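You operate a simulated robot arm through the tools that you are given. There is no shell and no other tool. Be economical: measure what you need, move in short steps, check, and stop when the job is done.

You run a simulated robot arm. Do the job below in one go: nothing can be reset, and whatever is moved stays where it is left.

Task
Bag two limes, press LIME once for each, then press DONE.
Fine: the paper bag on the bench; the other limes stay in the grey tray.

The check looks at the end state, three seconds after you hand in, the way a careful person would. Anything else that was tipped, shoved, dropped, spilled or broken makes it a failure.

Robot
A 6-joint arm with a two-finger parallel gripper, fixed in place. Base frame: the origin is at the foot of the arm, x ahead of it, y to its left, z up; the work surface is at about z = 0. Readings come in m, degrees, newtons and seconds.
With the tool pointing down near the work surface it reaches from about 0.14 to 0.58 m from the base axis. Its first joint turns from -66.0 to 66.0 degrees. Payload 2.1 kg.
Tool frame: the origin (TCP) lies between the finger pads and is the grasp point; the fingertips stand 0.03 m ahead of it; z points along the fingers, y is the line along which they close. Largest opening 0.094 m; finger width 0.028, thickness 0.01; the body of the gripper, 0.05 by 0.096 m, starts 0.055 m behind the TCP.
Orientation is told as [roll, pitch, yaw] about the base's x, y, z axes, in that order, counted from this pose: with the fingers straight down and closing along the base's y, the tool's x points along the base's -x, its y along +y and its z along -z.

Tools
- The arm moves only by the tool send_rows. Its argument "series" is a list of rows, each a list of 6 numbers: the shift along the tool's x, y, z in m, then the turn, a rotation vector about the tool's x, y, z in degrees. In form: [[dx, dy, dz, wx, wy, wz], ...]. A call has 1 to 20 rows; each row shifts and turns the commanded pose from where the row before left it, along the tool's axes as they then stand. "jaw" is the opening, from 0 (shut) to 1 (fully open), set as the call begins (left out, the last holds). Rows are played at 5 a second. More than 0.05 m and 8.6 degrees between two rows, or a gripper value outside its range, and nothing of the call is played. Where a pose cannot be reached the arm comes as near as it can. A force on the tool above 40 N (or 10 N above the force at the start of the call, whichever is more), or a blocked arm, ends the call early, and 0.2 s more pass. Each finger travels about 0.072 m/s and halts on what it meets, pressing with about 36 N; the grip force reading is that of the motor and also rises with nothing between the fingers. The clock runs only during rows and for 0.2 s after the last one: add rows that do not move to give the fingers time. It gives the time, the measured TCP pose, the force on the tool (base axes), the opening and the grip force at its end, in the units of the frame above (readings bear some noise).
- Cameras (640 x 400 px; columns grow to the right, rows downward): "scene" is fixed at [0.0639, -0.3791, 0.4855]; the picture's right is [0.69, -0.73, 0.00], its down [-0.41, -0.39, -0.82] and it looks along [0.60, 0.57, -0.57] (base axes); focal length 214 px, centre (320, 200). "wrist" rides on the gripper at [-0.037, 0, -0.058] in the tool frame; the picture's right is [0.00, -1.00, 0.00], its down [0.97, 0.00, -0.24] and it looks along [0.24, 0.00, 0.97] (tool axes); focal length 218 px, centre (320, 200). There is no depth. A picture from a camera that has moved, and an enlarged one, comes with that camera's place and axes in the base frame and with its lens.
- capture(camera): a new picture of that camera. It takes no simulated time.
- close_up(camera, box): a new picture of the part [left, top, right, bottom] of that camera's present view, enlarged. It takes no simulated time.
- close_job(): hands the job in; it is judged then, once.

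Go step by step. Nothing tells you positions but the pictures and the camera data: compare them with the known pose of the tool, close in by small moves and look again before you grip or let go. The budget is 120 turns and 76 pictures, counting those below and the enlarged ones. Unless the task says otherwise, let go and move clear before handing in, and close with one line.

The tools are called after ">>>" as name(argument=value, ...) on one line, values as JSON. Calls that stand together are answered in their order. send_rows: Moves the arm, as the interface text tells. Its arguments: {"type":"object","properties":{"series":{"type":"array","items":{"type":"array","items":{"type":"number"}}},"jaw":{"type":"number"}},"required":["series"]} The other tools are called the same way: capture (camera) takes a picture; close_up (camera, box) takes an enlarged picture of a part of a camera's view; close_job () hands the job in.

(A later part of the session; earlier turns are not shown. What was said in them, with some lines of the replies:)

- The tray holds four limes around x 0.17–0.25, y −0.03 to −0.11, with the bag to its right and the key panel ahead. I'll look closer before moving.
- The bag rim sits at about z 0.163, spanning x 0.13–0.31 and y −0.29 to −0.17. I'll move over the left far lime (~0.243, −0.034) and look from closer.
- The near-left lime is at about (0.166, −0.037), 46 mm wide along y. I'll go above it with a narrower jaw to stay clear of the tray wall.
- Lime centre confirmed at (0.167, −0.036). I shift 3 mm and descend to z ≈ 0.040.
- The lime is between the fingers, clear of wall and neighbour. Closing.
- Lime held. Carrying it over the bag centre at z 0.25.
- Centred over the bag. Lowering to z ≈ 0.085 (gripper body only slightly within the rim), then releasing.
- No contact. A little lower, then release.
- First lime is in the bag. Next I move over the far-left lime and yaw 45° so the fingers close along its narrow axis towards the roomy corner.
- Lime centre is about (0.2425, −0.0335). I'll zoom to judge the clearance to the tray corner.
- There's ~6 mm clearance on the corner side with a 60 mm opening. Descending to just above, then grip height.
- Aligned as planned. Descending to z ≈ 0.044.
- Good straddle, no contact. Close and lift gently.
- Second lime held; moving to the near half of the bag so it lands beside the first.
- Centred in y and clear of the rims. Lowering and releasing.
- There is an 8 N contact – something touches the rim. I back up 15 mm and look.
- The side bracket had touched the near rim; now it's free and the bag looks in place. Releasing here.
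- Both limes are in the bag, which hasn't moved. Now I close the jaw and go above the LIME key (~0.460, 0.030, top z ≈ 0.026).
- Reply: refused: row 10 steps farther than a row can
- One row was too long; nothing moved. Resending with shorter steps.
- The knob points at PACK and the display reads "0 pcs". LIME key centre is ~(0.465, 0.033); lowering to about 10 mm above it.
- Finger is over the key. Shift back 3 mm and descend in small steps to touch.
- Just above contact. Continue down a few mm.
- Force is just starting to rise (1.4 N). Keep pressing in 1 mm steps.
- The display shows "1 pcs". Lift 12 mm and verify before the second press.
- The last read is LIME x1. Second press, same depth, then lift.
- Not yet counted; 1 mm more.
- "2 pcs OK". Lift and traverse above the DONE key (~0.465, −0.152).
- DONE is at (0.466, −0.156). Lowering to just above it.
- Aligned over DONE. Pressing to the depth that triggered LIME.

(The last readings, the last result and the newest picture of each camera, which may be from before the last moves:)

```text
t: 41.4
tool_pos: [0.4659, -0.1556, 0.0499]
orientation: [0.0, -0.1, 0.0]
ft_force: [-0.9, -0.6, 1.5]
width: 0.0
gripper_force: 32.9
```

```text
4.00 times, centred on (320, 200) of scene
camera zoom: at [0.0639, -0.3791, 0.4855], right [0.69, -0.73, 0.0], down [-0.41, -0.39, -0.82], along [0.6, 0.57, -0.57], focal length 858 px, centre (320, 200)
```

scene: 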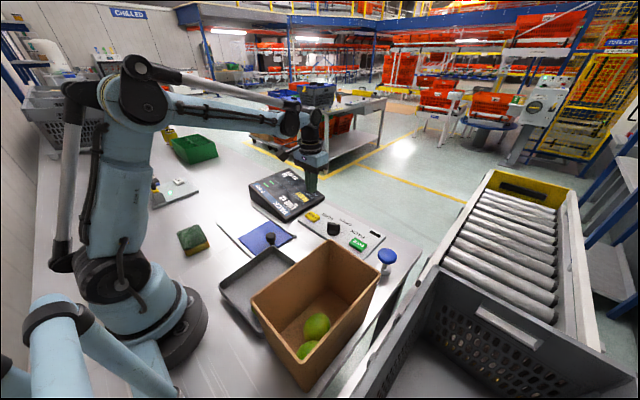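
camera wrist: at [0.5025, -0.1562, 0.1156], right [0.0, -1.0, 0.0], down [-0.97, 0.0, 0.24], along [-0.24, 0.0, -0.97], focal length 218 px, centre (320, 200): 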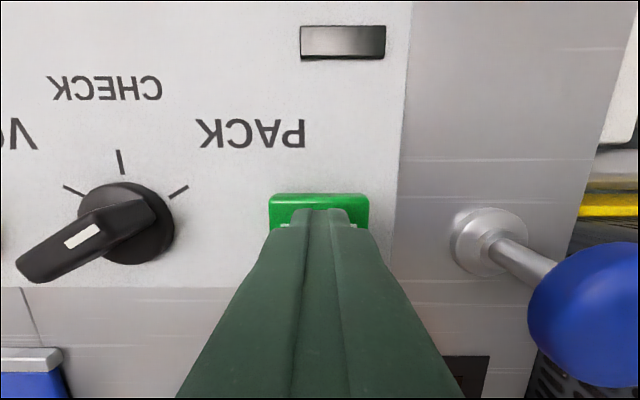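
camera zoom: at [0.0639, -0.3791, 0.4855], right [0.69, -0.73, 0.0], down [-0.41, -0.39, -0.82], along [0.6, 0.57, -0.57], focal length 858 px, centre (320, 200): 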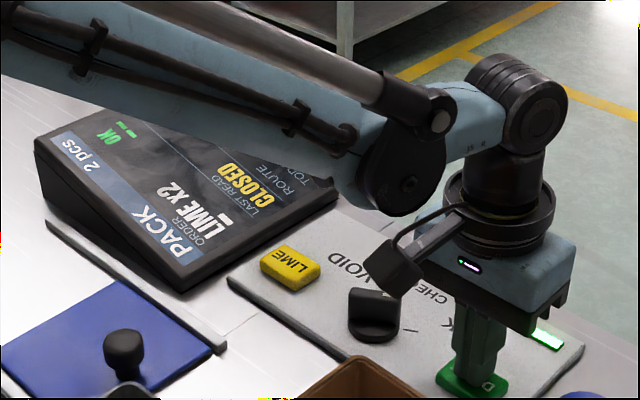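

The display reads CLOSED and the lamp is green. Lifting straight up and clear, then a final check.

>>> send_rows(series=[[0, 0, -0.01, 0, 0, 0], [0, 0, -0.03, 0, 0, 0], [0, 0, -0.04, 0, 0, 0], [0, 0, -0.04, 0, 0, 0], [0, 0, -0.04, 0, 0, 0], [0, 0, -0.04, 0, 0, 0], [0, 0, 0, 0, 0, 0]])

>>> capture(camera="scene")

>>> close_up(camera="scene", box=[210, 160, 410, 390])

```text
t: 43.0
tool_pos: [0.4639, -0.1539, 0.2513]
orientation: [0.0, -0.1, 0.0]
ft_force: [0.4, -0.1, -0.1]
width: 0.0
gripper_force: 33.2
```

```text
32 pictures are left
```

scene: 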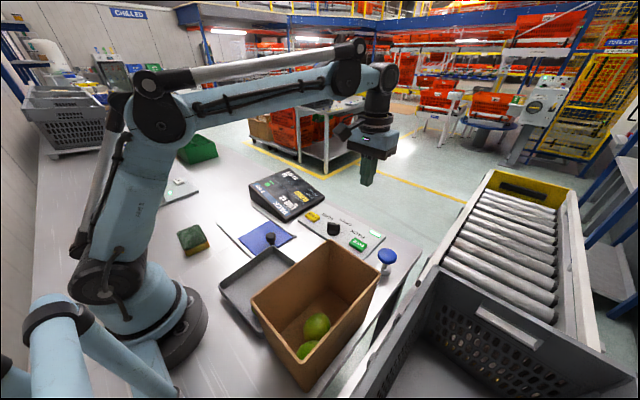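

```text
1.74 times, centred on (310, 275) of scene
camera zoom: at [0.0639, -0.3791, 0.4855], right [0.69, -0.73, 0.0], down [-0.41, -0.39, -0.82], along [0.6, 0.57, -0.57], focal length 373 px, centre (337, 70)
```

zoom: 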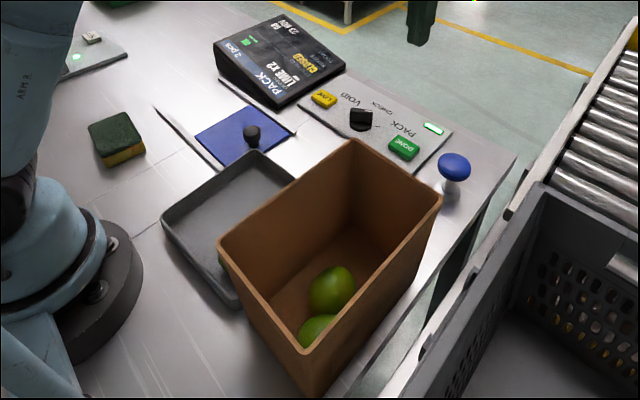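

Two limes are in the upright bag, the display shows 2 pcs and CLOSED, and nothing else looks displaced. The arm is clear, so I'm handing in.

>>> close_job()

```text
The job is handed in.
```

Two limes are in the bag, LIME was pressed twice and DONE once; the display reads "2 pcs" and "CLOSED", the other two limes are still in the grey tray, and the gripper bracket touched the bag's near rim once (about 8 N) without visibly moving it.
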